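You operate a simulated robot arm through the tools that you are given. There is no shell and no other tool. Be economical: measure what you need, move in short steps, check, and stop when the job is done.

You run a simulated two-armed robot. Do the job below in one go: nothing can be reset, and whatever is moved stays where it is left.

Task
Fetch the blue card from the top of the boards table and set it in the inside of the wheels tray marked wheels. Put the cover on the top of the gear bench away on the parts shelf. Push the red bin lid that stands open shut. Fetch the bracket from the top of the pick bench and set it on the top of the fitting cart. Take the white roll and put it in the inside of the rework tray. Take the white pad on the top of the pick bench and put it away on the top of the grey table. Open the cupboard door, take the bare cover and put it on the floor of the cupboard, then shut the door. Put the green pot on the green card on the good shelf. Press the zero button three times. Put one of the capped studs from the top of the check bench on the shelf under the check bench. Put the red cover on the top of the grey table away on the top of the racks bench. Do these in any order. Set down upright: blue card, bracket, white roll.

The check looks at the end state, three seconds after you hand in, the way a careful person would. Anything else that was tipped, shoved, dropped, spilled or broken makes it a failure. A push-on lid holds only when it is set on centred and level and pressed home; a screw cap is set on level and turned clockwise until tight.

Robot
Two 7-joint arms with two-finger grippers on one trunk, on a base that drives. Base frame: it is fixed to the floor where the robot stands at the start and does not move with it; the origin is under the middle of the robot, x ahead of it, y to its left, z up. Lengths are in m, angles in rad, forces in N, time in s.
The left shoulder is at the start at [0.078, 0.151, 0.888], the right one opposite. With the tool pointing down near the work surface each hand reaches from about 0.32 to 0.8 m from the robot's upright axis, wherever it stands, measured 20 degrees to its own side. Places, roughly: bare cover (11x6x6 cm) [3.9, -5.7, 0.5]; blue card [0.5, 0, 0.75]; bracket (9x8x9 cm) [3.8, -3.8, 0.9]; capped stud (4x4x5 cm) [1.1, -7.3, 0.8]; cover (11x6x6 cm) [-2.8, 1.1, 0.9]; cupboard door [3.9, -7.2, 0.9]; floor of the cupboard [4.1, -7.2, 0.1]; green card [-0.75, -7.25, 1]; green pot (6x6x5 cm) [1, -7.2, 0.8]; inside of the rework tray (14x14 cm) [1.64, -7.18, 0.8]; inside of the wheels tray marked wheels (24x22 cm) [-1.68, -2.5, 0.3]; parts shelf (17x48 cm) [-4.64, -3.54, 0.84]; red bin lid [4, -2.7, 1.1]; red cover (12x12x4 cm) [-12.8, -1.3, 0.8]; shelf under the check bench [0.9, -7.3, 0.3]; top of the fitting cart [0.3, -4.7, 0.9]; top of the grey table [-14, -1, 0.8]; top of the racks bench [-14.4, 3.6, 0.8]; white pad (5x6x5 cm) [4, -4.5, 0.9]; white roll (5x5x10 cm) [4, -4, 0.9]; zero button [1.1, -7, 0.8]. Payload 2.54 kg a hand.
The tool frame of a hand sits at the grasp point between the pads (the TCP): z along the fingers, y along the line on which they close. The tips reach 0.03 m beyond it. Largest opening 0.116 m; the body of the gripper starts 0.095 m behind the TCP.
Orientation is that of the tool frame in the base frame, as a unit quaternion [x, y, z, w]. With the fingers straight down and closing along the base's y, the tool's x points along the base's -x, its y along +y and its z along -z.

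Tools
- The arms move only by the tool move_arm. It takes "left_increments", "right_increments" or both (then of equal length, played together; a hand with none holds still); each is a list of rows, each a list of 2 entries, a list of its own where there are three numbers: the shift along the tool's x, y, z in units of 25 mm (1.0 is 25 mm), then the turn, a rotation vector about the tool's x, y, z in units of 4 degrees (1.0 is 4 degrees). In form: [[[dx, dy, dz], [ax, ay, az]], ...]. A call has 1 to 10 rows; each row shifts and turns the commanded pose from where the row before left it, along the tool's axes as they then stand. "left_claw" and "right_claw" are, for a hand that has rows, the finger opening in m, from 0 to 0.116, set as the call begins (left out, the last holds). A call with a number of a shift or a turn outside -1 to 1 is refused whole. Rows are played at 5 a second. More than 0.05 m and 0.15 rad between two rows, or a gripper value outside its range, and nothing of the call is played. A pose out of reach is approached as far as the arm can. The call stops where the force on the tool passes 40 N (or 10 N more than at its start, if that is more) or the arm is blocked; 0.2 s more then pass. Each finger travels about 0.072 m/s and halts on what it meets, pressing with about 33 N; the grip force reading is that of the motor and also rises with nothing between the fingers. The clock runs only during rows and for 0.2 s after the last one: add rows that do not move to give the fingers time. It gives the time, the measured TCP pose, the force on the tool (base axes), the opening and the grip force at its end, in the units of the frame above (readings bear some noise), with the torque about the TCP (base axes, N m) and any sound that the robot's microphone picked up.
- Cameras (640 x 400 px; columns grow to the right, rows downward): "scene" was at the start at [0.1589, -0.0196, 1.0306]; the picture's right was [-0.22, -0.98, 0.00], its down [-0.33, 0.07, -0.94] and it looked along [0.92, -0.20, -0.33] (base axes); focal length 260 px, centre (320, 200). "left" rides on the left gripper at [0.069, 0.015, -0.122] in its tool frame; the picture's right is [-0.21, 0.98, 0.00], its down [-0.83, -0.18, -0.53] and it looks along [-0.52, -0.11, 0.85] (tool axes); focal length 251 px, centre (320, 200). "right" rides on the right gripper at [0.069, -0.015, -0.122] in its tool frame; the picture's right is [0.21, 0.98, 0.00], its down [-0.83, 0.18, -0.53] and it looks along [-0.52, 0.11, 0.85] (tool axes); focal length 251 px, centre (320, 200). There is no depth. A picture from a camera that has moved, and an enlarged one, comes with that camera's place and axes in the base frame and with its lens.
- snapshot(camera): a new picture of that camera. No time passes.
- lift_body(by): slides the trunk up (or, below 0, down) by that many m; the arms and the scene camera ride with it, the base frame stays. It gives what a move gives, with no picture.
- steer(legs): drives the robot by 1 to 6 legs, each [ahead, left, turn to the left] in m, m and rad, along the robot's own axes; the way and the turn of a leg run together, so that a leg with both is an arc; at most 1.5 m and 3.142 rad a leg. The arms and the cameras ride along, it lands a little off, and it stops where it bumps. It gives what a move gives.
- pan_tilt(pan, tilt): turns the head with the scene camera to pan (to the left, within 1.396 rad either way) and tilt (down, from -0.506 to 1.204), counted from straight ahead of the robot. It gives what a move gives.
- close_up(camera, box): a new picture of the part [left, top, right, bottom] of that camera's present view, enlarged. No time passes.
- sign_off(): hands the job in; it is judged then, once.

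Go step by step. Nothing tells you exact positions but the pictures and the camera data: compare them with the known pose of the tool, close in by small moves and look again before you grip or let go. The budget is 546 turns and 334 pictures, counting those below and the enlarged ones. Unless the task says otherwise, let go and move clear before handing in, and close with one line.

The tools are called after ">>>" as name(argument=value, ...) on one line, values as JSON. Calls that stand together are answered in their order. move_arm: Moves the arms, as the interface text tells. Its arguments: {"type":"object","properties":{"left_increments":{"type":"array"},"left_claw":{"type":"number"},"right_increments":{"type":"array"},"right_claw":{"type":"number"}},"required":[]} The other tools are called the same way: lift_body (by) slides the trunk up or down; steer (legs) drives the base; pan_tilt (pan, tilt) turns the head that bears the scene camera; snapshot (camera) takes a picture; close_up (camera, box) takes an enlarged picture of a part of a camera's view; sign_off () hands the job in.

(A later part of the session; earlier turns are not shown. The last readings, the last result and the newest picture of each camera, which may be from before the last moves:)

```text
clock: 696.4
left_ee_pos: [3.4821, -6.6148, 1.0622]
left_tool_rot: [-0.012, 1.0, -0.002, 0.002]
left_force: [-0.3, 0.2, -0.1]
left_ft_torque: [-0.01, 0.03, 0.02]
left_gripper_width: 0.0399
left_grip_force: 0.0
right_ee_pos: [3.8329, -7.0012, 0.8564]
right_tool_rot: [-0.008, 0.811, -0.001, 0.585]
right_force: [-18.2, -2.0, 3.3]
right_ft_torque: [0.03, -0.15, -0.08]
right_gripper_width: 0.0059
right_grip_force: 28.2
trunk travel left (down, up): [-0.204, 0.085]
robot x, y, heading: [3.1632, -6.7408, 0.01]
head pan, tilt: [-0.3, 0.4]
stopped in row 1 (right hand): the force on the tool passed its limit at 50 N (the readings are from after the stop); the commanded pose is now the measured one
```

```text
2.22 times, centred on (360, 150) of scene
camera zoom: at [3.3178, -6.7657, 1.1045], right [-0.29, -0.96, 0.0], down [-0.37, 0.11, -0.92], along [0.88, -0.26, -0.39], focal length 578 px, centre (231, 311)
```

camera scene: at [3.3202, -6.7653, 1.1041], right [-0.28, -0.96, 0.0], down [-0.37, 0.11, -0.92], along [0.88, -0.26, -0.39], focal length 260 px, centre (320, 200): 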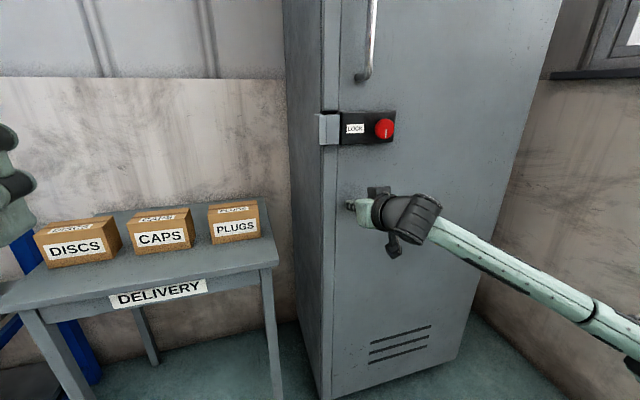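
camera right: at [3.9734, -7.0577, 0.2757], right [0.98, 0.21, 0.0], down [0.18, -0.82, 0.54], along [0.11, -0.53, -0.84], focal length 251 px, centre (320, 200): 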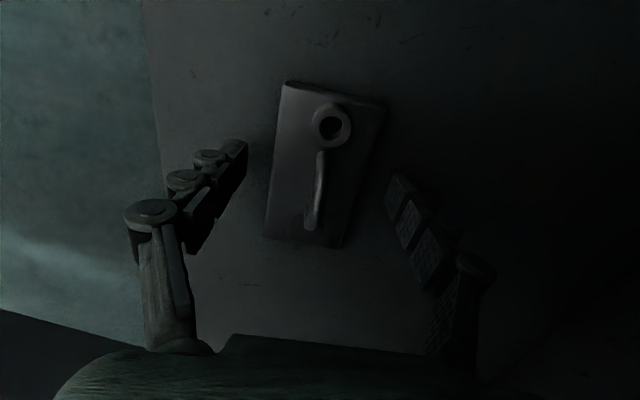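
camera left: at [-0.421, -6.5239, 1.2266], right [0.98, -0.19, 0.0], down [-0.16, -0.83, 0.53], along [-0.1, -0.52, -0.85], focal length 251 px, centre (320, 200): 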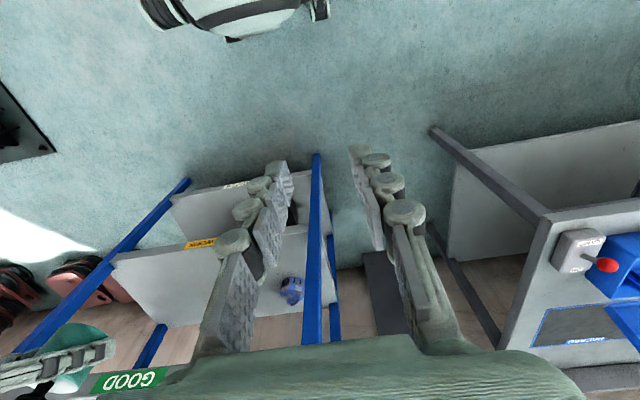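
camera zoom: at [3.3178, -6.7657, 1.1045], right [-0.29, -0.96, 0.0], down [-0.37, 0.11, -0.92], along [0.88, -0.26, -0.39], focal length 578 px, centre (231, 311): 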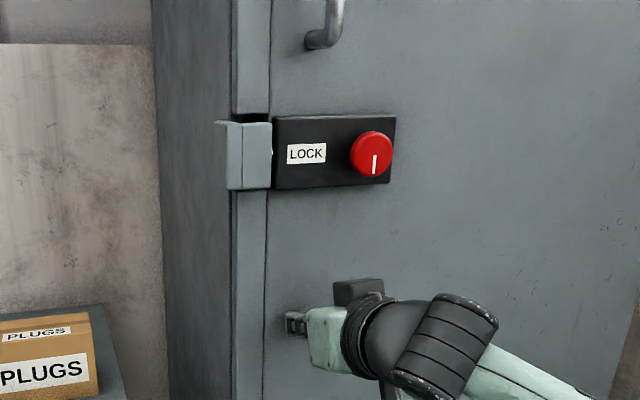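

The door is fully shut. Next the white pad on the pick bench (~[4.07, −4.48]). Withdrawing and driving there; pitching the right hand to ~45°.

>>> move_arm(right_increments=[[[0, 0, -1], [0, 0, 0]], [[0, 0, -1], [0, 0, 0]], [[0, 0, -1], [0, 0, 0]], [[0, 0, -1], [0, 0, 0]], [[-1, 0, 0], [0, 1, 0]], [[-1, 0, 0], [0, 1, 0]], [[-1, 0, 0], [0, 1, 0]], [[-1, 0, 0], [0, 1, 0]], [[-1, 0, 0], [0, 1, 0]], [[-1, 0, 0], [0, 1, 0]]], right_claw=0.09)

>>> steer(legs=[[-0.7, 0, -0.01], [0, 1.3, 0], [0, 1.25, 0]])

>>> lift_body(by=0.08)

>>> pan_tilt(pan=-0.1, tilt=0.5)

>>> snapshot(camera="scene")

```text
clock: 698.6
left_ee_pos: [3.4834, -6.6154, 1.0611]
left_tool_rot: [-0.011, 1.0, -0.003, 0.001]
left_force: [0.0, -0.8, 0.0]
left_ft_torque: [0.0, 0.01, -0.02]
left_gripper_width: 0.0403
left_grip_force: 0.1
right_ee_pos: [3.8064, -7.0003, 1.0063]
right_tool_rot: [-0.006, 0.921, -0.003, 0.39]
right_force: [-5.9, 0.1, -3.0]
right_ft_torque: [0.12, -0.02, -0.34]
right_gripper_width: 0.0914
right_grip_force: 0.3
trunk travel left (down, up): [-0.204, 0.085]
robot x, y, heading: [3.1603, -6.7411, 0.011]
head pan, tilt: [-0.3, 0.4]
stopped in row 10 (right hand): the force on the tool passed its limit at 49 N (the readings are from after the stop); the commanded pose is now the measured one
```

```text
clock: 727.1
left_ee_pos: [2.8824, -4.0281, 1.0614]
left_tool_rot: [0.007, 1.0, -0.002, 0.001]
left_force: [0.9, -0.1, 0.2]
left_ft_torque: [-0.01, 0.03, -0.01]
left_gripper_width: 0.0398
left_grip_force: 0.0
right_ee_pos: [3.1908, -4.4271, 1.0062]
right_tool_rot: [0.011, 0.92, -0.011, 0.391]
right_force: [-0.5, 0.5, 0.0]
right_ft_torque: [0.03, -0.02, -0.05]
right_gripper_width: 0.0903
right_grip_force: 0.0
trunk travel left (down, up): [-0.204, 0.085]
robot x, y, heading: [2.5584, -4.1422, -0.029]
head pan, tilt: [-0.3, 0.4]
```

```text
clock: 728.2
left_ee_pos: [2.884, -4.0296, 1.1406]
left_tool_rot: [0.008, 1.0, -0.001, 0.0]
left_force: [0.1, 0.2, 0.7]
left_ft_torque: [-0.02, 0.03, -0.01]
left_gripper_width: 0.04
left_grip_force: 0.1
right_ee_pos: [3.1906, -4.4271, 1.0868]
right_tool_rot: [0.012, 0.92, -0.011, 0.392]
right_force: [0.6, -0.1, 0.4]
right_ft_torque: [-0.02, -0.04, 0.03]
right_gripper_width: 0.09
right_grip_force: 0.1
trunk travel left (down, up): [-0.284, 0.005]
robot x, y, heading: [2.559, -4.1405, -0.03]
head pan, tilt: [-0.3, 0.4]
```

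```text
clock: 729.0
left_ee_pos: [2.8823, -4.0296, 1.1396]
left_tool_rot: [0.008, 1.0, -0.002, 0.001]
left_force: [0.0, -0.3, -1.1]
left_ft_torque: [-0.02, -0.02, 0.03]
left_gripper_width: 0.0404
left_grip_force: 0.0
right_ee_pos: [3.1895, -4.4261, 1.0867]
right_tool_rot: [0.011, 0.92, -0.01, 0.391]
right_force: [-0.3, 0.1, 0.4]
right_ft_torque: [-0.01, -0.03, 0.02]
right_gripper_width: 0.0901
right_grip_force: 0.0
trunk travel left (down, up): [-0.284, 0.005]
robot x, y, heading: [2.5576, -4.1456, -0.03]
head pan, tilt: [-0.099, 0.499]
```

```text
92 pictures are left
camera scene: at [2.7153, -4.1552, 1.175], right [-0.13, -0.99, 0.0], down [-0.47, 0.06, -0.88], along [0.87, -0.11, -0.48], focal length 260 px, centre (320, 200)
```

scene: 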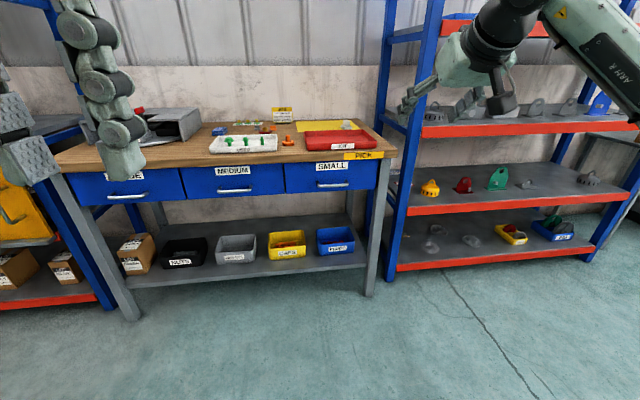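

The hand brushed something near the lock while retracting; checking the cupboard from here.

>>> pan_tilt(pan=-1.1, tilt=0.2)

>>> close_up(camera="scene", box=[200, 100, 440, 300])

```text
clock: 730.2
left_ee_pos: [2.8819, -4.0289, 1.1424]
left_tool_rot: [0.007, 1.0, -0.001, 0.0]
left_force: [-0.5, -0.4, 0.3]
left_ft_torque: [0.0, -0.01, 0.04]
left_gripper_width: 0.0401
left_grip_force: 0.0
right_ee_pos: [3.19, -4.4259, 1.0864]
right_tool_rot: [0.012, 0.92, -0.011, 0.392]
right_force: [-0.4, 0.6, 0.1]
right_ft_torque: [0.02, -0.02, 0.03]
right_gripper_width: 0.09
right_grip_force: 0.0
trunk travel left (down, up): [-0.284, 0.005]
robot x, y, heading: [2.5579, -4.1399, -0.029]
head pan, tilt: [-1.1, 0.201]
```

```text
2.00 times, centred on (320, 200) of scene
camera zoom: at [2.665, -4.2276, 1.2026], right [-0.9, -0.43, 0.0], down [-0.09, 0.18, -0.98], along [0.42, -0.89, -0.2], focal length 520 px, centre (320, 200)
```

zoom: 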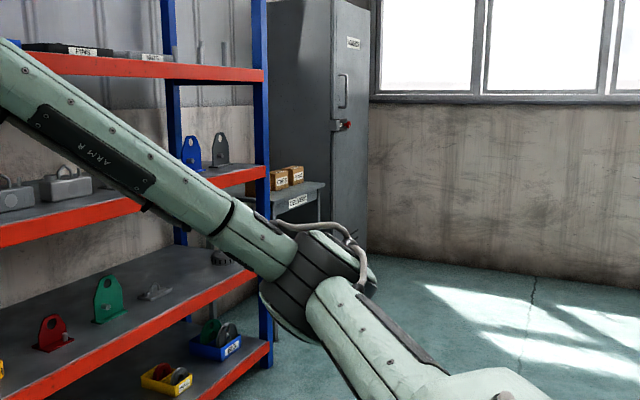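

The door is still shut. Now moving up to the pick bench for the pad.

>>> steer(legs=[[0, -0.08, 0.03], [0.62, 0, 0]])

>>> pan_tilt(pan=-0.3, tilt=0.6)

>>> snapshot(camera="right")

>>> snapshot(camera="scene")

```text
clock: 734.7
left_ee_pos: [3.4875, -4.0996, 1.1419]
left_tool_rot: [-0.009, 1.0, -0.002, 0.001]
left_force: [0.9, -0.7, -0.1]
left_ft_torque: [0.04, 0.03, -0.01]
left_gripper_width: 0.0402
left_grip_force: 0.1
right_ee_pos: [3.8085, -4.4867, 1.085]
right_tool_rot: [-0.003, 0.92, -0.005, 0.392]
right_force: [0.8, 0.4, 0.7]
right_ft_torque: [-0.01, 0.0, 0.0]
right_gripper_width: 0.0899
right_grip_force: 0.1
trunk travel left (down, up): [-0.284, 0.005]
robot x, y, heading: [3.1653, -4.222, -0.003]
head pan, tilt: [-1.1, 0.201]
```

```text
clock: 735.9
left_ee_pos: [3.4878, -4.0985, 1.1407]
left_tool_rot: [-0.009, 1.0, -0.002, 0.001]
left_force: [-0.4, 0.3, 0.3]
left_ft_torque: [0.0, -0.02, 0.03]
left_gripper_width: 0.04
left_grip_force: 0.0
right_ee_pos: [3.8082, -4.4856, 1.0868]
right_tool_rot: [-0.003, 0.92, -0.004, 0.392]
right_force: [0.2, 0.3, -0.1]
right_ft_torque: [0.02, -0.01, 0.02]
right_gripper_width: 0.09
right_grip_force: 0.1
trunk travel left (down, up): [-0.284, 0.005]
robot x, y, heading: [3.1665, -4.2246, 0.004]
head pan, tilt: [-0.3, 0.6]
```

```text
90 pictures are left
camera right: at [3.6729, -4.502, 1.1227], right [-0.15, 0.97, -0.16], down [0.19, 0.19, 0.96], along [0.97, 0.12, -0.21], focal length 251 px, centre (320, 200)
```

right: 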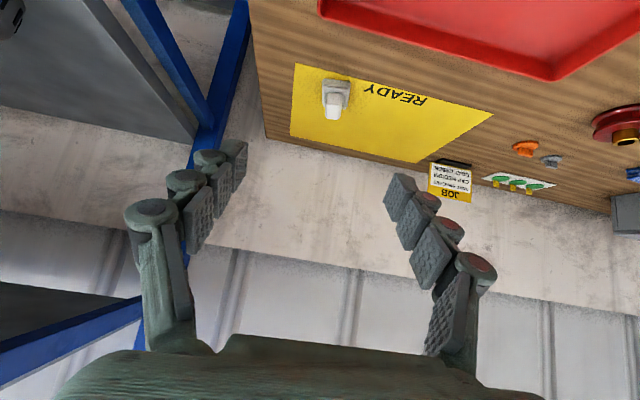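

```text
89 pictures are left
camera scene: at [3.3184, -4.2476, 1.1659], right [-0.29, -0.96, 0.0], down [-0.54, 0.17, -0.83], along [0.79, -0.24, -0.56], focal length 260 px, centre (320, 200)
```

scene: 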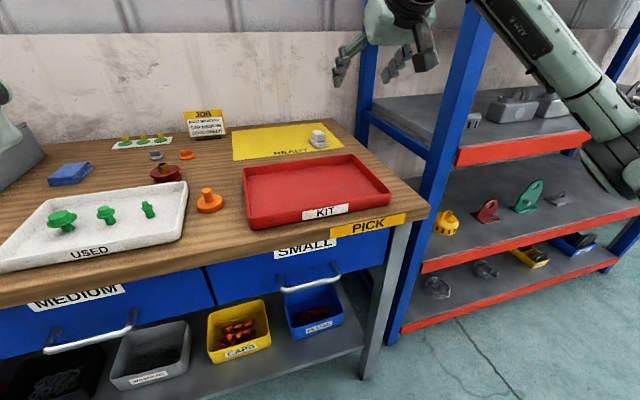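

Pad at about [4.035, −4.461]. Reaching along the pitched finger direction with the right arm.

>>> move_arm(right_increments=[[[-0.25, 0.5, 0], [0, 0, 0]], [[-0.25, 0.5, 0], [0, 0, 0]], [[0, 0, 1], [0, 0, 0]], [[0, 0, 1], [0, 0, 0]], [[0, 0, 1], [0, 0, 0]], [[0, 0, 1], [0, 0, 0]], [[0, 0, 1], [0, 0, 0]], [[0, 0, 1], [0, 0, 0]], [[0, 0, 1], [0, 0, 0]], [[0, 0, 1], [0, 0, 0]]])

>>> snapshot(camera="right")

>>> snapshot(camera="scene")

```text
clock: 738.1
left_ee_pos: [3.4876, -4.0992, 1.1413]
left_tool_rot: [-0.009, 1.0, -0.002, 0.0]
left_force: [0.0, -1.2, 0.0]
left_ft_torque: [0.01, -0.01, -0.01]
left_gripper_width: 0.04
left_grip_force: 0.1
right_ee_pos: [3.9585, -4.4645, 0.9583]
right_tool_rot: [-0.003, 0.92, -0.005, 0.391]
right_force: [0.6, -0.5, 0.9]
right_ft_torque: [-0.01, -0.01, -0.02]
right_gripper_width: 0.09
right_grip_force: 0.1
trunk travel left (down, up): [-0.284, 0.005]
robot x, y, heading: [3.1677, -4.2283, 0.001]
head pan, tilt: [-0.3, 0.6]
```

```text
88 pictures are left
camera right: at [3.8241, -4.4804, 0.9943], right [-0.15, 0.97, -0.17], down [0.19, 0.19, 0.96], along [0.97, 0.12, -0.21], focal length 251 px, centre (320, 200)
```

right: 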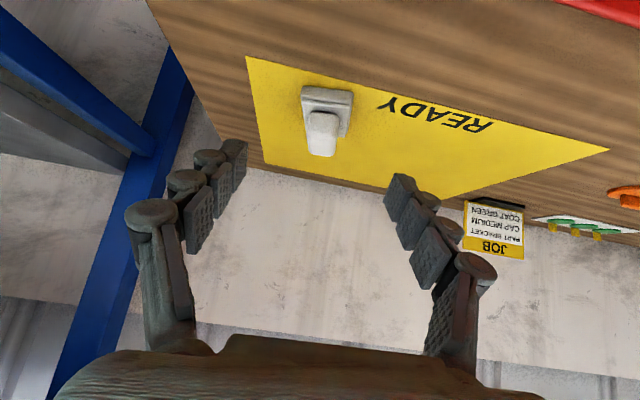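

```text
87 pictures are left
camera scene: at [3.3187, -4.2475, 1.1658], right [-0.29, -0.96, 0.0], down [-0.54, 0.16, -0.82], along [0.79, -0.24, -0.57], focal length 260 px, centre (320, 200)
```

scene: 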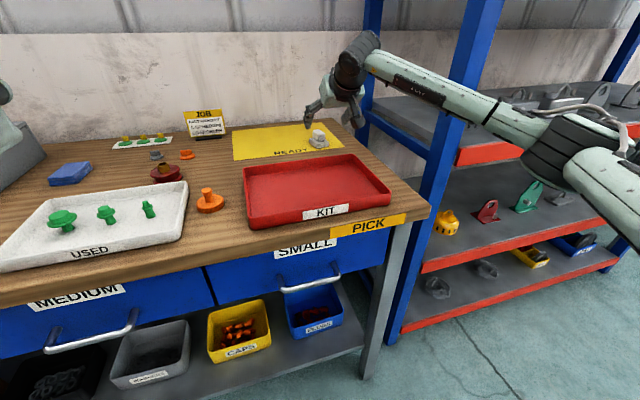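

>>> move_arm(right_increments=[[[0, 0.1, 1], [0, 0, 0]], [[0, 0, 1], [0, 0, 0]], [[0, 0, 1], [0, 0, 0]], [[0, 0, 0.8], [0, 0, 0]]])

>>> snapshot(camera="right")

```text
clock: 739.1
left_ee_pos: [3.4877, -4.0995, 1.1417]
left_tool_rot: [-0.008, 1.0, -0.001, 0.002]
left_force: [-0.7, 0.1, -0.5]
left_ft_torque: [0.0, 0.02, -0.01]
left_gripper_width: 0.0399
left_grip_force: 0.0
right_ee_pos: [4.0278, -4.4599, 0.8916]
right_tool_rot: [-0.004, 0.92, -0.003, 0.393]
right_force: [0.4, 1.2, -0.3]
right_ft_torque: [0.02, -0.03, 0.01]
right_gripper_width: 0.09
right_grip_force: 0.0
trunk travel left (down, up): [-0.284, 0.005]
robot x, y, heading: [3.1703, -4.2235, 0.006]
head pan, tilt: [-0.3, 0.6]
```

```text
86 pictures are left
camera right: at [3.8925, -4.4759, 0.9281], right [-0.15, 0.97, -0.16], down [0.19, 0.19, 0.96], along [0.97, 0.12, -0.21], focal length 251 px, centre (320, 200)
```

right: 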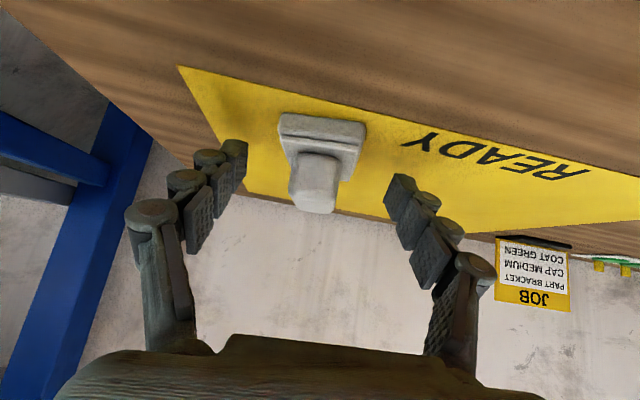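

>>> move_arm(right_increments=[[[0.32, -0.1, 0.3], [0, 0, 0]], [[0, 0, 0], [0, 0, 0]], [[0, 0, 0], [0, 0, 0]], [[0, 0, 0], [0, 0, 0]], [[0, 0, 0], [0, 0, 0]], [[-0.36, 0, -0.35], [0, 0, 0]], [[-0.72, 0, -0.69], [0, 0, 0]], [[-0.72, 0, -0.69], [0, 0, 0]], [[-0.72, 0, -0.69], [0, 0, 0]]], right_claw=0.0)

>>> snapshot(camera="right")

```text
clock: 741.1
left_ee_pos: [3.4861, -4.0986, 1.1411]
left_tool_rot: [-0.01, 1.0, -0.001, 0.0]
left_force: [-0.3, 0.2, 0.0]
left_ft_torque: [-0.01, -0.03, 0.01]
left_gripper_width: 0.04
left_grip_force: 0.1
right_ee_pos: [4.0286, -4.4613, 0.9692]
right_tool_rot: [-0.004, 0.92, -0.004, 0.391]
right_force: [0.1, 0.5, -0.2]
right_ft_torque: [-0.03, 0.0, -0.02]
right_gripper_width: 0.0428
right_grip_force: 33.3
trunk travel left (down, up): [-0.284, 0.005]
robot x, y, heading: [3.1627, -4.2197, 0.006]
head pan, tilt: [-0.3, 0.6]
```

```text
85 pictures are left
camera right: at [3.8946, -4.4779, 1.0051], right [-0.15, 0.97, -0.17], down [0.19, 0.19, 0.96], along [0.97, 0.11, -0.21], focal length 251 px, centre (320, 200)
```

right: 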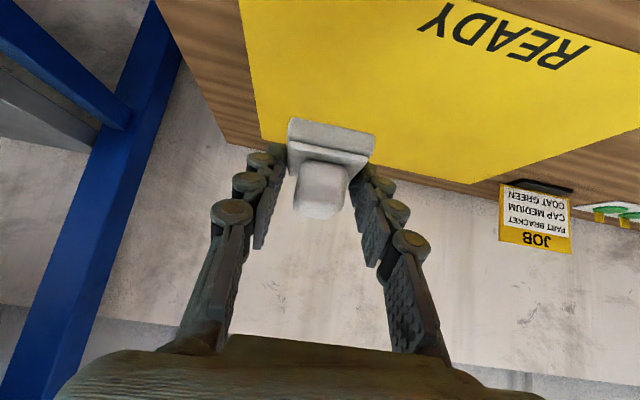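

The pad is held. Retracting, backing off and driving north-west toward the gear bench at [−2.8, 1.1], staying east and north of the boards table.

>>> move_arm(right_increments=[[[-0.72, 0, -0.69], [0, 0, 0]], [[-0.72, 0, -0.69], [0, 0, 0]], [[0.7, 0, -0.72], [0, 0, 0]], [[0.7, 0, -0.72], [0, 0, 0]], [[0.7, 0, -0.72], [0, 0, 0]], [[0.7, 0, -0.72], [0, 0, 0]], [[0.7, 0, -0.72], [0, 0, 0]], [[0.7, 0, -0.72], [0, 0, 0]], [[0.7, 0, -0.72], [0, 0, 0]], [[0.7, 0, -0.72], [0, 0, 0]]])

>>> steer(legs=[[-0.75, 0, 0], [0, 0, 1.57], [0, 0, 1.57]])

>>> steer(legs=[[0, -1.4, 0], [0, -1.4, 0], [0, -1.4, 0], [0, -1.1, 0]])

>>> pan_tilt(pan=0, tilt=0.3)

>>> snapshot(camera="scene")

```text
clock: 743.3
left_ee_pos: [3.4865, -4.099, 1.1409]
left_tool_rot: [-0.01, 1.0, -0.002, 0.001]
left_force: [0.6, -1.0, -0.7]
left_ft_torque: [0.02, -0.01, -0.01]
left_gripper_width: 0.0402
left_grip_force: 0.0
right_ee_pos: [3.8293, -4.4621, 1.0153]
right_tool_rot: [-0.004, 0.92, -0.004, 0.392]
right_force: [0.1, -0.3, -0.6]
right_ft_torque: [-0.03, -0.01, 0.0]
right_gripper_width: 0.0427
right_grip_force: 33.5
trunk travel left (down, up): [-0.284, 0.005]
robot x, y, heading: [3.1682, -4.2261, 0.0]
head pan, tilt: [-0.3, 0.6]
```

```text
clock: 755.2
left_ee_pos: [2.0813, -4.3385, 1.1407]
left_tool_rot: [1.0, 0.004, -0.002, -0.002]
left_force: [0.0, 0.5, 0.0]
left_ft_torque: [0.04, -0.01, 0.02]
left_gripper_width: 0.0399
left_grip_force: 0.0
right_ee_pos: [1.7429, -3.9739, 1.0159]
right_tool_rot: [0.92, -0.002, -0.392, -0.007]
right_force: [0.6, -0.5, 0.5]
right_ft_torque: [-0.03, -0.03, 0.01]
right_gripper_width: 0.0428
right_grip_force: 33.0
trunk travel left (down, up): [-0.284, 0.005]
robot x, y, heading: [2.4062, -4.2201, 3.134]
head pan, tilt: [-0.3, 0.6]
```

```text
clock: 805.4
left_ee_pos: [2.1283, 0.9143, 1.1419]
left_tool_rot: [1.0, 0.012, -0.001, -0.001]
left_force: [-0.3, -0.1, 0.2]
left_ft_torque: [0.01, 0.01, -0.01]
left_gripper_width: 0.0401
left_grip_force: 0.2
right_ee_pos: [1.7837, 1.2734, 1.0153]
right_tool_rot: [0.92, 0.007, -0.392, -0.002]
right_force: [-0.8, -0.1, -0.2]
right_ft_torque: [-0.03, -0.03, 0.0]
right_gripper_width: 0.0427
right_grip_force: 33.0
trunk travel left (down, up): [-0.284, 0.005]
robot x, y, heading: [2.4473, 1.04, -3.132]
head pan, tilt: [-0.3, 0.6]
```

```text
clock: 806.2
left_ee_pos: [2.1278, 0.9135, 1.1417]
left_tool_rot: [1.0, 0.012, -0.001, -0.001]
left_force: [0.1, -0.6, -0.1]
left_ft_torque: [-0.03, 0.01, 0.02]
left_gripper_width: 0.0403
left_grip_force: 0.1
right_ee_pos: [1.784, 1.2739, 1.0159]
right_tool_rot: [0.921, 0.007, -0.391, -0.003]
right_force: [0.3, 0.7, -0.1]
right_ft_torque: [0.0, 0.02, -0.01]
right_gripper_width: 0.043
right_grip_force: 33.1
trunk travel left (down, up): [-0.284, 0.005]
robot x, y, heading: [2.4526, 1.0402, -3.135]
head pan, tilt: [0.0, 0.3]
```

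```text
84 pictures are left
camera scene: at [2.2869, 1.0384, 1.1933], right [-0.01, 1.0, 0.0], down [0.3, 0.0, -0.96], along [-0.95, -0.01, -0.3], focal length 260 px, centre (320, 200)
```

scene: 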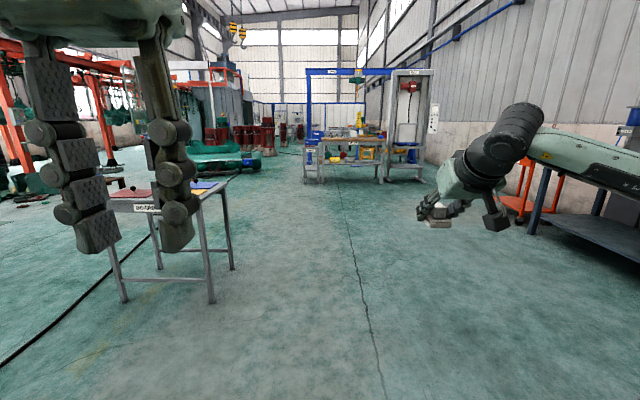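

Clear lane straight ahead. Driving west to the gear bench.

>>> steer(legs=[[1.4, 0, 0], [1.4, 0, 0], [0.8, 0, 0]])

>>> pan_tilt(pan=0, tilt=0.4)

>>> snapshot(camera="scene")

```text
clock: 823.7
left_ee_pos: [-1.4856, 1.0031, 1.1416]
left_tool_rot: [1.0, -0.019, -0.001, -0.002]
left_force: [-0.8, 0.0, -0.1]
left_ft_torque: [0.02, -0.01, -0.03]
left_gripper_width: 0.04
left_grip_force: 0.1
right_ee_pos: [-1.8082, 1.3835, 1.0144]
right_tool_rot: [0.92, -0.022, -0.391, -0.015]
right_force: [-0.8, -0.8, -1.0]
right_ft_torque: [0.02, -0.03, 0.01]
right_gripper_width: 0.0423
right_grip_force: 33.3
trunk travel left (down, up): [-0.284, 0.005]
robot x, y, heading: [-1.1568, 1.1108, 3.092]
head pan, tilt: [0.0, 0.3]
```

```text
clock: 824.4
left_ee_pos: [-1.4859, 1.0041, 1.1409]
left_tool_rot: [1.0, -0.018, -0.001, -0.002]
left_force: [0.5, 0.0, -0.4]
left_ft_torque: [0.0, 0.03, -0.01]
left_gripper_width: 0.0401
left_grip_force: 0.0
right_ee_pos: [-1.8083, 1.3837, 1.0167]
right_tool_rot: [0.919, -0.021, -0.392, -0.015]
right_force: [-0.1, 0.4, -0.7]
right_ft_torque: [0.02, 0.0, -0.02]
right_gripper_width: 0.0428
right_grip_force: 32.8
trunk travel left (down, up): [-0.284, 0.005]
robot x, y, heading: [-1.1574, 1.1103, 3.091]
head pan, tilt: [0.0, 0.4]
```

```text
83 pictures are left
camera scene: at [-1.3186, 1.1185, 1.1841], right [0.05, 1.0, 0.0], down [0.39, -0.02, -0.92], along [-0.92, 0.05, -0.39], focal length 260 px, centre (320, 200)
```

scene: 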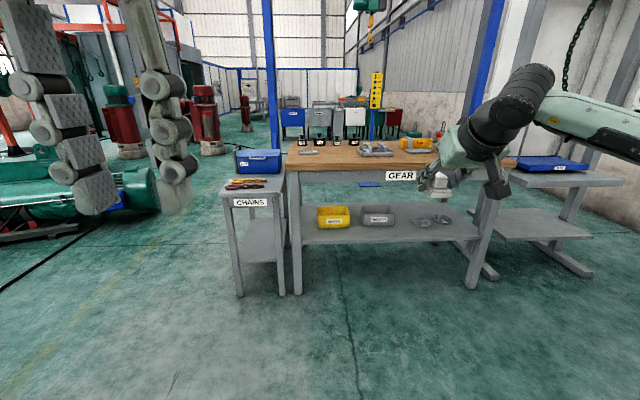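

>>> close_up(camera="scene", box=[270, 110, 470, 200])

```text
3.20 times, centred on (370, 155) of scene
camera zoom: at [-1.3186, 1.1185, 1.1841], right [0.05, 1.0, 0.0], down [0.39, -0.02, -0.92], along [-0.92, 0.05, -0.39], focal length 832 px, centre (160, 344)
```

zoom: 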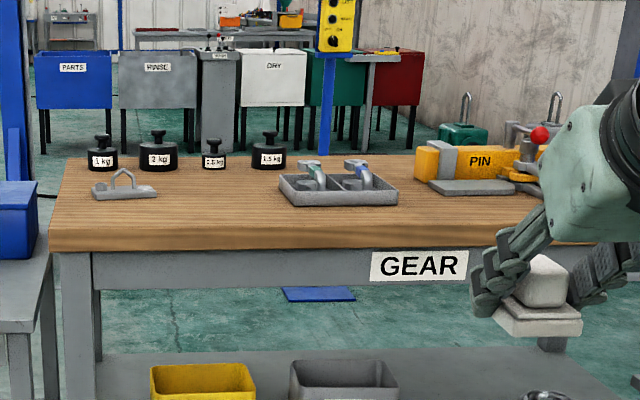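

The gray bail-handled cover is at about [−2.77, 1.13], near the bench's left end. I'll yaw the left hand 90° and tuck the right (pad), then approach.

>>> move_arm(left_increments=[[[0, 0, 0], [0, 0, -1]], [[0, 0, 0], [0, 0, -1]], [[0, 0, 0], [0, 0, -1]], [[0, 0, 0], [0, 0, -1]], [[0, 0, 0], [0, 0, -1]], [[0, 0, 0], [0, 0, -1]], [[0, 0, 0], [0, 0, -1]], [[0, 0, 0], [0, 0, -1]], [[0, 0, 0], [0, 0, -1]], [[0, 0, 0], [0, 0, -1]]], right_increments=[[[0.7, 0, -0.72], [0, 0, 0]], [[0.7, 0, -0.72], [0, 0, 0]], [[0.7, 0, -0.72], [0, 0, 0]], [[0.7, 0, -0.72], [0, 0, 0]], [[0.7, 0, -0.72], [0, 0, 0]], [[0.7, 0, -0.72], [0, 0, 0]], [[-0.72, 0, -0.69], [0, 0, 0]], [[-0.72, 0, -0.69], [0, 0, 0]], [[-0.72, 0, -0.69], [0, 0, 0]], [[0, 0, 0], [0, 0, 0]]], left_claw=0.09)

>>> move_arm(left_increments=[[[0, 0, 0], [0, 0, -1]], [[0, 0, 0], [0, 0, -1]], [[0, 0, 0], [0, 0, -1]], [[0, 0, 0], [0, 0, -1]], [[0, 0, 0], [0, 0, -1]], [[0, 0, 0], [0, 0, -1]], [[0, 0, 0], [0, 0, -1]], [[0, 0, 0], [0, 0, -1]], [[0, 0, 0], [0, 0, -1]], [[0, 0, 0], [0, 0, -1]]])

>>> move_arm(left_increments=[[[0, 0, 0], [0, 0, -1]], [[0, 0, 0], [0, 0, -1]], [[0, 0, 0], [0, 0, -0.5]]])

>>> steer(legs=[[0, -0.2, 0.05], [0.85, 0, 0]])

>>> pan_tilt(pan=0.2, tilt=0.6)

>>> snapshot(camera="scene")

>>> snapshot(camera="left")

```text
clock: 826.6
left_ee_pos: [-1.4862, 1.004, 1.141]
left_tool_rot: [0.946, 0.325, 0.0, -0.002]
left_force: [0.3, 0.8, 0.2]
left_ft_torque: [0.01, 0.0, 0.0]
left_gripper_width: 0.09
left_grip_force: 0.1
right_ee_pos: [-1.6577, 1.3765, 1.0898]
right_tool_rot: [0.92, -0.022, -0.392, -0.014]
right_force: [-0.7, 0.1, -0.3]
right_ft_torque: [0.0, -0.02, 0.0]
right_gripper_width: 0.0427
right_grip_force: 33.1
trunk travel left (down, up): [-0.284, 0.005]
robot x, y, heading: [-1.1555, 1.111, 3.092]
head pan, tilt: [0.0, 0.4]
```

```text
clock: 828.8
left_ee_pos: [-1.4853, 1.005, 1.141]
left_tool_rot: [0.777, 0.629, 0.001, -0.002]
left_force: [-0.3, 0.8, -0.2]
left_ft_torque: [0.01, 0.01, -0.01]
left_gripper_width: 0.0897
left_grip_force: 0.0
right_ee_pos: [-1.6568, 1.3759, 1.0915]
right_tool_rot: [0.92, -0.02, -0.392, -0.013]
right_force: [-1.4, -0.1, 0.1]
right_ft_torque: [-0.01, 0.02, -0.04]
right_gripper_width: 0.0426
right_grip_force: 32.7
trunk travel left (down, up): [-0.284, 0.005]
robot x, y, heading: [-1.1592, 1.1058, 3.089]
head pan, tilt: [0.0, 0.4]
```

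```text
clock: 829.6
left_ee_pos: [-1.4857, 1.0027, 1.1415]
left_tool_rot: [0.719, 0.695, 0.0, -0.002]
left_force: [-0.1, 0.6, -1.6]
left_ft_torque: [-0.02, 0.02, 0.0]
left_gripper_width: 0.09
left_grip_force: 0.1
right_ee_pos: [-1.6575, 1.3766, 1.0894]
right_tool_rot: [0.92, -0.021, -0.392, -0.014]
right_force: [0.2, -0.1, -1.3]
right_ft_torque: [-0.02, 0.01, 0.01]
right_gripper_width: 0.0426
right_grip_force: 32.7
trunk travel left (down, up): [-0.284, 0.005]
robot x, y, heading: [-1.1565, 1.1123, 3.09]
head pan, tilt: [0.0, 0.4]
```

```text
clock: 836.3
left_ee_pos: [-2.3328, 1.2017, 1.1419]
left_tool_rot: [0.707, 0.707, 0.0, -0.002]
left_force: [-0.2, 0.2, -1.2]
left_ft_torque: [0.01, -0.02, 0.02]
left_gripper_width: 0.09
left_grip_force: 0.1
right_ee_pos: [-2.5193, 1.5676, 1.0895]
right_tool_rot: [0.92, -0.005, -0.391, -0.008]
right_force: [-1.0, 0.1, 0.7]
right_ft_torque: [0.01, -0.03, -0.01]
right_gripper_width: 0.0428
right_grip_force: 32.6
trunk travel left (down, up): [-0.284, 0.005]
robot x, y, heading: [-2.0094, 1.3218, 3.133]
head pan, tilt: [0.0, 0.4]
```

```text
clock: 837.0
left_ee_pos: [-2.3339, 1.2012, 1.1411]
left_tool_rot: [0.707, 0.707, 0.001, -0.002]
left_force: [-0.1, -0.1, -0.5]
left_ft_torque: [0.03, 0.0, 0.0]
left_gripper_width: 0.0903
left_grip_force: 0.1
right_ee_pos: [-2.5185, 1.5666, 1.0908]
right_tool_rot: [0.92, -0.004, -0.392, -0.007]
right_force: [-0.3, 0.3, -0.4]
right_ft_torque: [-0.02, 0.01, 0.0]
right_gripper_width: 0.0425
right_grip_force: 32.6
trunk travel left (down, up): [-0.284, 0.005]
robot x, y, heading: [-2.0058, 1.3186, 3.128]
head pan, tilt: [0.201, 0.6]
```

```text
81 pictures are left
camera scene: at [-2.1645, 1.3043, 1.1659], right [-0.18, 0.98, 0.0], down [0.55, 0.1, -0.83], along [-0.81, -0.15, -0.56], focal length 260 px, centre (320, 200)
```

scene: 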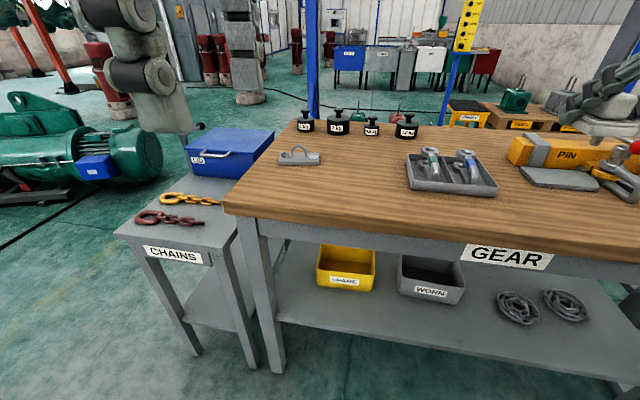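

```text
80 pictures are left
camera left: at [-2.3184, 1.2705, 1.2645], right [0.98, -0.22, 0.0], down [-0.18, -0.83, 0.53], along [-0.12, -0.52, -0.85], focal length 251 px, centre (320, 200)
```

left: 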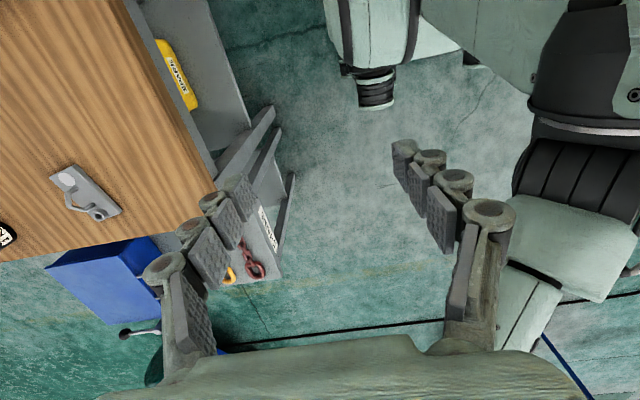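

The cover is at about [−2.78, 1.13], its long axis yawed ~25° from y. Driving a bit closer, moving over it and matching the yaw.

>>> steer(legs=[[0.13, 0, 0.01]])

>>> move_arm(left_increments=[[[-0.3, -1, 0], [0, 0, 0]], [[-0.3, -1, 0], [0, 0, 0]], [[-0.3, -1, 0], [0, 0, 0]], [[-0.3, -1, 0], [0, 0, 0]], [[-0.3, -1, 0], [0, 0, 0]], [[-0.3, -1, 0], [0, 0, 0]], [[-0.3, -1, 0.5], [0, 0, 0]], [[-0.3, -1, 0.5], [0, 0, 0]], [[0, -1, 0.5], [0, 0, 0]], [[0, -1, 0.5], [0, 0, 0]]])

>>> move_arm(left_increments=[[[0, -1, 0], [0, 0, 0]], [[0, -0.7, 0], [0, 0, 0]], [[0, 0, 0], [0, 0, -1]], [[0, 0, 0], [0, 0, -1]], [[0, 0, 0], [0, 0, -1]], [[0, 0, 0], [0, 0, -1]], [[0, 0, 0], [0, 0, -1]], [[0, 0, 0], [0, 0, -1]]])

>>> snapshot(camera="left")

>>> snapshot(camera="scene")

```text
clock: 838.3
left_ee_pos: [-2.4621, 1.1991, 1.1411]
left_tool_rot: [0.704, 0.71, 0.001, -0.001]
left_force: [-0.1, -0.4, -0.1]
left_ft_torque: [0.04, -0.05, -0.01]
left_gripper_width: 0.0898
left_grip_force: 0.0
right_ee_pos: [-2.6522, 1.5624, 1.0905]
right_tool_rot: [0.92, -0.001, -0.391, -0.006]
right_force: [-0.2, -0.5, -0.5]
right_ft_torque: [-0.01, -0.07, 0.02]
right_gripper_width: 0.0427
right_grip_force: 33.1
trunk travel left (down, up): [-0.284, 0.005]
robot x, y, heading: [-2.1409, 1.3182, 3.136]
head pan, tilt: [0.201, 0.6]
```

```text
clock: 840.5
left_ee_pos: [-2.71, 1.1365, 1.0896]
left_tool_rot: [0.703, 0.711, 0.0, -0.002]
left_force: [0.0, 0.0, -0.4]
left_ft_torque: [-0.03, 0.0, 0.01]
left_gripper_width: 0.0902
left_grip_force: 0.1
right_ee_pos: [-2.6519, 1.5628, 1.0896]
right_tool_rot: [0.92, 0.0, -0.391, -0.006]
right_force: [-0.7, 0.5, -0.5]
right_ft_torque: [0.04, -0.03, 0.0]
right_gripper_width: 0.043
right_grip_force: 32.8
trunk travel left (down, up): [-0.284, 0.005]
robot x, y, heading: [-2.1415, 1.3183, 3.135]
head pan, tilt: [0.201, 0.6]
```

```text
clock: 842.3
left_ee_pos: [-2.7525, 1.137, 1.0919]
left_tool_rot: [0.54, 0.842, 0.001, -0.002]
left_force: [0.3, 0.5, 0.1]
left_ft_torque: [0.03, -0.03, 0.01]
left_gripper_width: 0.0903
left_grip_force: 0.0
right_ee_pos: [-2.6509, 1.562, 1.0912]
right_tool_rot: [0.92, -0.001, -0.392, -0.007]
right_force: [0.2, 0.0, -0.4]
right_ft_torque: [-0.01, -0.01, 0.01]
right_gripper_width: 0.0428
right_grip_force: 33.4
trunk travel left (down, up): [-0.284, 0.005]
robot x, y, heading: [-2.1386, 1.3193, 3.136]
head pan, tilt: [0.201, 0.6]
```

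```text
79 pictures are left
camera left: at [-2.769, 1.2056, 1.2153], right [0.98, 0.21, 0.0], down [0.18, -0.83, 0.53], along [0.11, -0.52, -0.85], focal length 251 px, centre (320, 200)
```

left: 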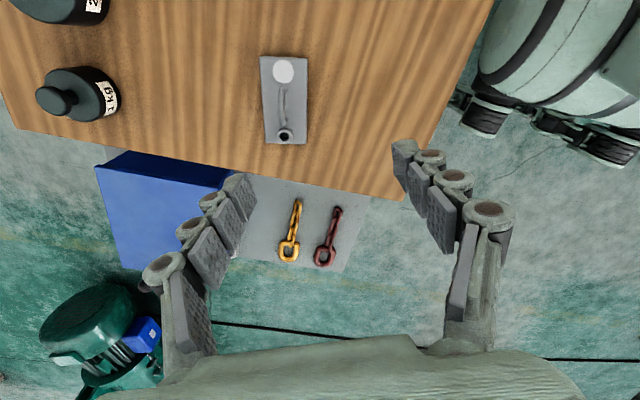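

```text
78 pictures are left
camera scene: at [-2.2939, 1.3036, 1.1659], right [-0.2, 0.98, 0.0], down [0.55, 0.11, -0.83], along [-0.81, -0.16, -0.56], focal length 260 px, centre (320, 200)
```

scene: 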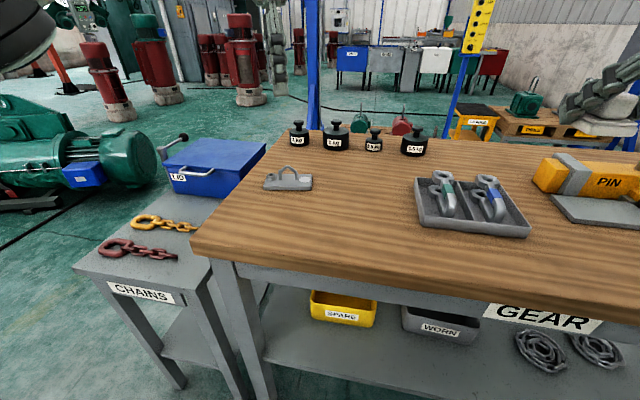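

Refined: cover centre [−2.80, 1.128], long axis ~12° from y, bench top z≈0.847. Correcting the yaw and position, lowering.

>>> move_arm(left_increments=[[[0, 0, 0], [0, 0, 1]], [[0, 0, 0], [0, 0, 1]], [[0, 0, 0], [0, 0, 1]], [[0, -0.97, 0], [0, 0, 0.1]], [[0, -0.97, 0], [0, 0, 0]], [[0, 0, 1], [0, 0, 0]], [[0, 0, 1], [0, 0, 0]], [[0, 0, 1], [0, 0, 0]], [[0, 0, 1], [0, 0, 0]], [[0, 0, 1], [0, 0, 0]]])

>>> snapshot(camera="left")

```text
clock: 844.5
left_ee_pos: [-2.8006, 1.1262, 0.9668]
left_tool_rot: [0.628, 0.778, 0.001, -0.002]
left_force: [0.2, 0.1, 0.5]
left_ft_torque: [0.03, -0.01, 0.0]
left_gripper_width: 0.0903
left_grip_force: 0.2
right_ee_pos: [-2.6515, 1.5625, 1.0902]
right_tool_rot: [0.92, 0.001, -0.391, -0.005]
right_force: [-0.3, 0.3, 0.1]
right_ft_torque: [0.02, -0.02, 0.0]
right_gripper_width: 0.0426
right_grip_force: 32.7
trunk travel left (down, up): [-0.284, 0.005]
robot x, y, heading: [-2.1394, 1.3193, 3.136]
head pan, tilt: [0.201, 0.6]
```

```text
77 pictures are left
camera left: at [-2.8023, 1.1974, 1.0895], right [1.0, 0.0, 0.0], down [0.0, -0.85, 0.53], along [0.0, -0.53, -0.85], focal length 251 px, centre (320, 200)
```

left: 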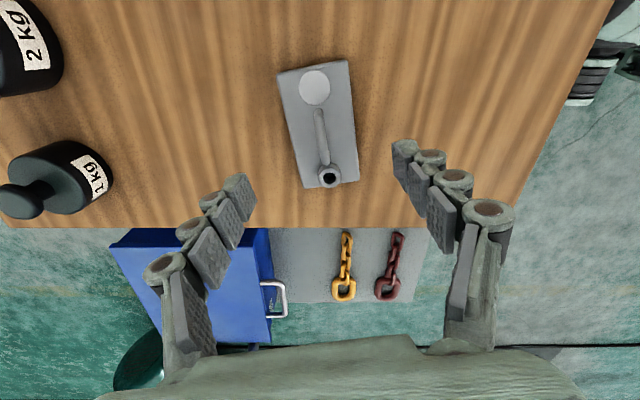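

>>> move_arm(left_increments=[[[0, 0, 1], [0, 0, 0.8]], [[0, 0, 1], [0, 0, 0]], [[0, 0, 1], [0, 0, 0]], [[0, 0, 0.3], [0, 0, 0]]])

>>> move_arm(left_increments=[[[0, 0, 0.15], [0, 0, 0]], [[0, 0, 0.15], [0, 0, 0]]])

```text
clock: 845.5
left_ee_pos: [-2.7997, 1.1267, 0.8851]
left_tool_rot: [0.65, 0.76, 0.001, -0.001]
left_force: [0.4, 0.1, 0.8]
left_ft_torque: [0.0, 0.01, -0.01]
left_gripper_width: 0.0899
left_grip_force: 0.0
right_ee_pos: [-2.6516, 1.563, 1.0896]
right_tool_rot: [0.92, 0.0, -0.393, -0.006]
right_force: [-0.6, 0.9, -0.7]
right_ft_torque: [-0.01, -0.01, 0.0]
right_gripper_width: 0.0425
right_grip_force: 32.8
trunk travel left (down, up): [-0.284, 0.005]
robot x, y, heading: [-2.1354, 1.3232, 3.143]
head pan, tilt: [0.201, 0.6]
```

```text
clock: 846.1
left_ee_pos: [-2.8006, 1.1258, 0.8764]
left_tool_rot: [0.649, 0.76, 0.001, -0.003]
left_force: [0.8, -0.5, 0.0]
left_ft_torque: [0.03, 0.03, -0.01]
left_gripper_width: 0.09
left_grip_force: 0.1
right_ee_pos: [-2.6515, 1.5633, 1.0903]
right_tool_rot: [0.92, 0.0, -0.392, -0.006]
right_force: [0.1, 0.7, 0.7]
right_ft_torque: [0.0, -0.02, -0.01]
right_gripper_width: 0.0427
right_grip_force: 32.8
trunk travel left (down, up): [-0.284, 0.005]
robot x, y, heading: [-2.1405, 1.3218, 3.139]
head pan, tilt: [0.201, 0.6]
```

>>> move_arm(left_increments=[[[0, 0, 0.12], [0, 0, 0]], [[0, 0, 0.12], [0, 0, 0]]])

>>> snapshot(camera="left")

```text
clock: 846.7
left_ee_pos: [-2.8011, 1.1267, 0.8704]
left_tool_rot: [0.649, 0.76, 0.0, -0.003]
left_force: [1.1, -0.6, 4.0]
left_ft_torque: [-0.04, -0.15, -0.02]
left_gripper_width: 0.0911
left_grip_force: 1.1
right_ee_pos: [-2.6499, 1.563, 1.09]
right_tool_rot: [0.92, 0.0, -0.392, -0.005]
right_force: [0.3, 1.4, -0.8]
right_ft_torque: [0.01, -0.01, -0.02]
right_gripper_width: 0.0428
right_grip_force: 32.9
trunk travel left (down, up): [-0.284, 0.005]
robot x, y, heading: [-2.1393, 1.3195, 3.139]
head pan, tilt: [0.201, 0.6]
```

```text
76 pictures are left
camera left: at [-2.7966, 1.1971, 0.9947], right [1.0, -0.06, 0.0], down [-0.05, -0.85, 0.53], along [-0.03, -0.53, -0.85], focal length 251 px, centre (320, 200)
```

left: 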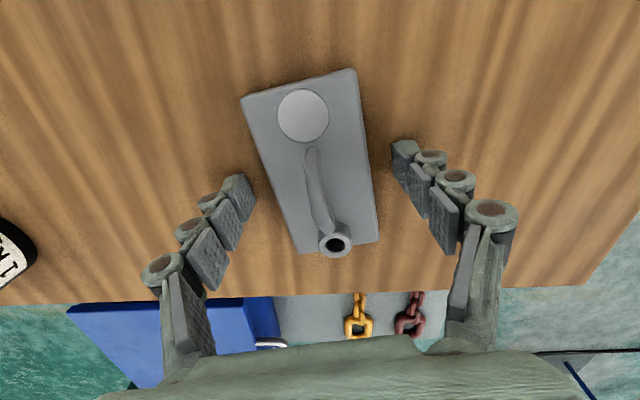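

Fingertips touch the bench (z≈0.84) and the plate is aligned between them. Closing and lifting.

>>> move_arm(left_increments=[[[0, 0, -0.12], [0, 0, 0]], [[0, 0, 0], [0, 0, 0]], [[0, 0, 0], [0, 0, 0]], [[0, 0, 0], [0, 0, 0]], [[0, 0, 0], [0, 0, 0]], [[0, 0, -1], [0, 0, 0]], [[0, 0, -1], [0, 0, 0]], [[0, 0, -1], [0, 0, 0]], [[0, 0, -1], [0, 0, 0]], [[0, 0, -1], [0, 0, 0]]], left_claw=0.0)

>>> snapshot(camera="left")

```text
clock: 848.9
left_ee_pos: [-2.8002, 1.1261, 0.998]
left_tool_rot: [0.65, 0.76, 0.002, -0.003]
left_force: [-0.3, 0.1, -2.8]
left_ft_torque: [0.01, -0.01, 0.02]
left_gripper_width: 0.0594
left_grip_force: 32.3
right_ee_pos: [-2.6517, 1.5632, 1.0898]
right_tool_rot: [0.92, 0.0, -0.392, -0.005]
right_force: [-0.1, -0.4, 0.1]
right_ft_torque: [0.01, -0.01, 0.04]
right_gripper_width: 0.0426
right_grip_force: 33.3
trunk travel left (down, up): [-0.284, 0.005]
robot x, y, heading: [-2.1365, 1.3177, 3.139]
head pan, tilt: [0.201, 0.6]
```

```text
75 pictures are left
camera left: at [-2.7975, 1.1966, 1.1214], right [1.0, -0.06, 0.0], down [-0.05, -0.85, 0.53], along [-0.03, -0.53, -0.85], focal length 251 px, centre (320, 200)
```

left: 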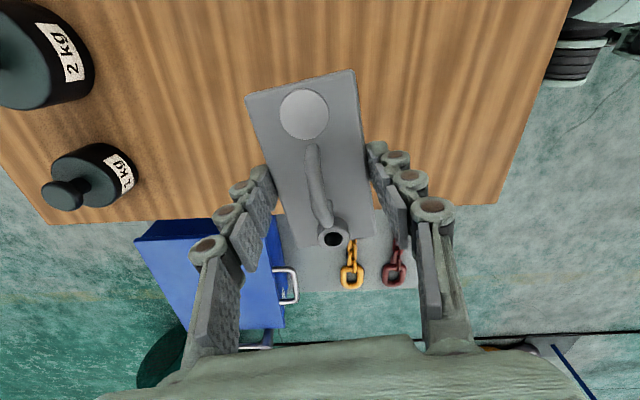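

Cover in the left hand. Backing away from the bench and moving to y≈0.2 to look for a way to the parts shelf at [−4.64, −3.54].

>>> move_arm(left_increments=[[[0, 1, -1], [0, 0, 0]], [[0, 1, -1], [0, 0, 0]], [[0, 1, -1], [0, 0, 0]], [[0, 1, -1], [0, 0, 0]], [[0, 1, 0], [0, 0, 0]], [[0, 1, 0], [0, 0, 0]], [[0, 1, 0], [0, 0, 0]], [[0, 1, 0], [0, 0, 0]]])

>>> steer(legs=[[-0.45, 0, 0], [0, 1.1, 0]])

>>> pan_tilt(pan=0.3, tilt=0.3)

>>> snapshot(camera="scene")

```text
clock: 850.7
left_ee_pos: [-2.6008, 1.1564, 1.0981]
left_tool_rot: [0.649, 0.761, 0.0, 0.0]
left_force: [0.0, -0.5, -2.0]
left_ft_torque: [0.02, 0.01, -0.02]
left_gripper_width: 0.0592
left_grip_force: 33.2
right_ee_pos: [-2.6501, 1.5636, 1.0905]
right_tool_rot: [0.92, 0.0, -0.392, -0.006]
right_force: [-0.2, -0.9, -0.4]
right_ft_torque: [0.02, -0.01, 0.01]
right_gripper_width: 0.0428
right_grip_force: 32.7
trunk travel left (down, up): [-0.284, 0.005]
robot x, y, heading: [-2.138, 1.3192, 3.139]
head pan, tilt: [0.201, 0.6]
```

```text
clock: 863.9
left_ee_pos: [-2.1893, 0.0554, 1.0987]
left_tool_rot: [0.657, 0.754, 0.001, -0.002]
left_force: [0.6, 0.1, -3.3]
left_ft_torque: [0.01, 0.01, -0.02]
left_gripper_width: 0.0594
left_grip_force: 32.7
right_ee_pos: [-2.2295, 0.4624, 1.0907]
right_tool_rot: [0.92, -0.009, -0.392, -0.01]
right_force: [0.5, -0.9, -0.3]
right_ft_torque: [0.0, 0.02, -0.01]
right_gripper_width: 0.0428
right_grip_force: 32.6
trunk travel left (down, up): [-0.284, 0.005]
robot x, y, heading: [-1.7213, 0.2091, 3.117]
head pan, tilt: [0.201, 0.6]
```

```text
clock: 864.7
left_ee_pos: [-2.1889, 0.0547, 1.0989]
left_tool_rot: [0.657, 0.753, 0.002, -0.001]
left_force: [0.0, 0.4, -3.0]
left_ft_torque: [0.01, 0.0, 0.03]
left_gripper_width: 0.0594
left_grip_force: 32.5
right_ee_pos: [-2.2297, 0.464, 1.0906]
right_tool_rot: [0.92, -0.011, -0.391, -0.011]
right_force: [0.0, 0.6, -0.3]
right_ft_torque: [0.02, 0.0, 0.01]
right_gripper_width: 0.0428
right_grip_force: 32.6
trunk travel left (down, up): [-0.284, 0.005]
robot x, y, heading: [-1.7226, 0.2078, 3.12]
head pan, tilt: [0.3, 0.3]
```

```text
74 pictures are left
camera scene: at [-1.8809, 0.1864, 1.1933], right [-0.27, 0.96, 0.0], down [0.29, 0.08, -0.95], along [-0.92, -0.26, -0.3], focal length 260 px, centre (320, 200)
```

scene: 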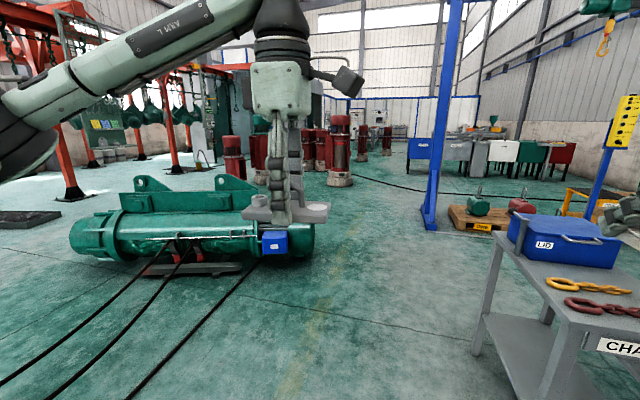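

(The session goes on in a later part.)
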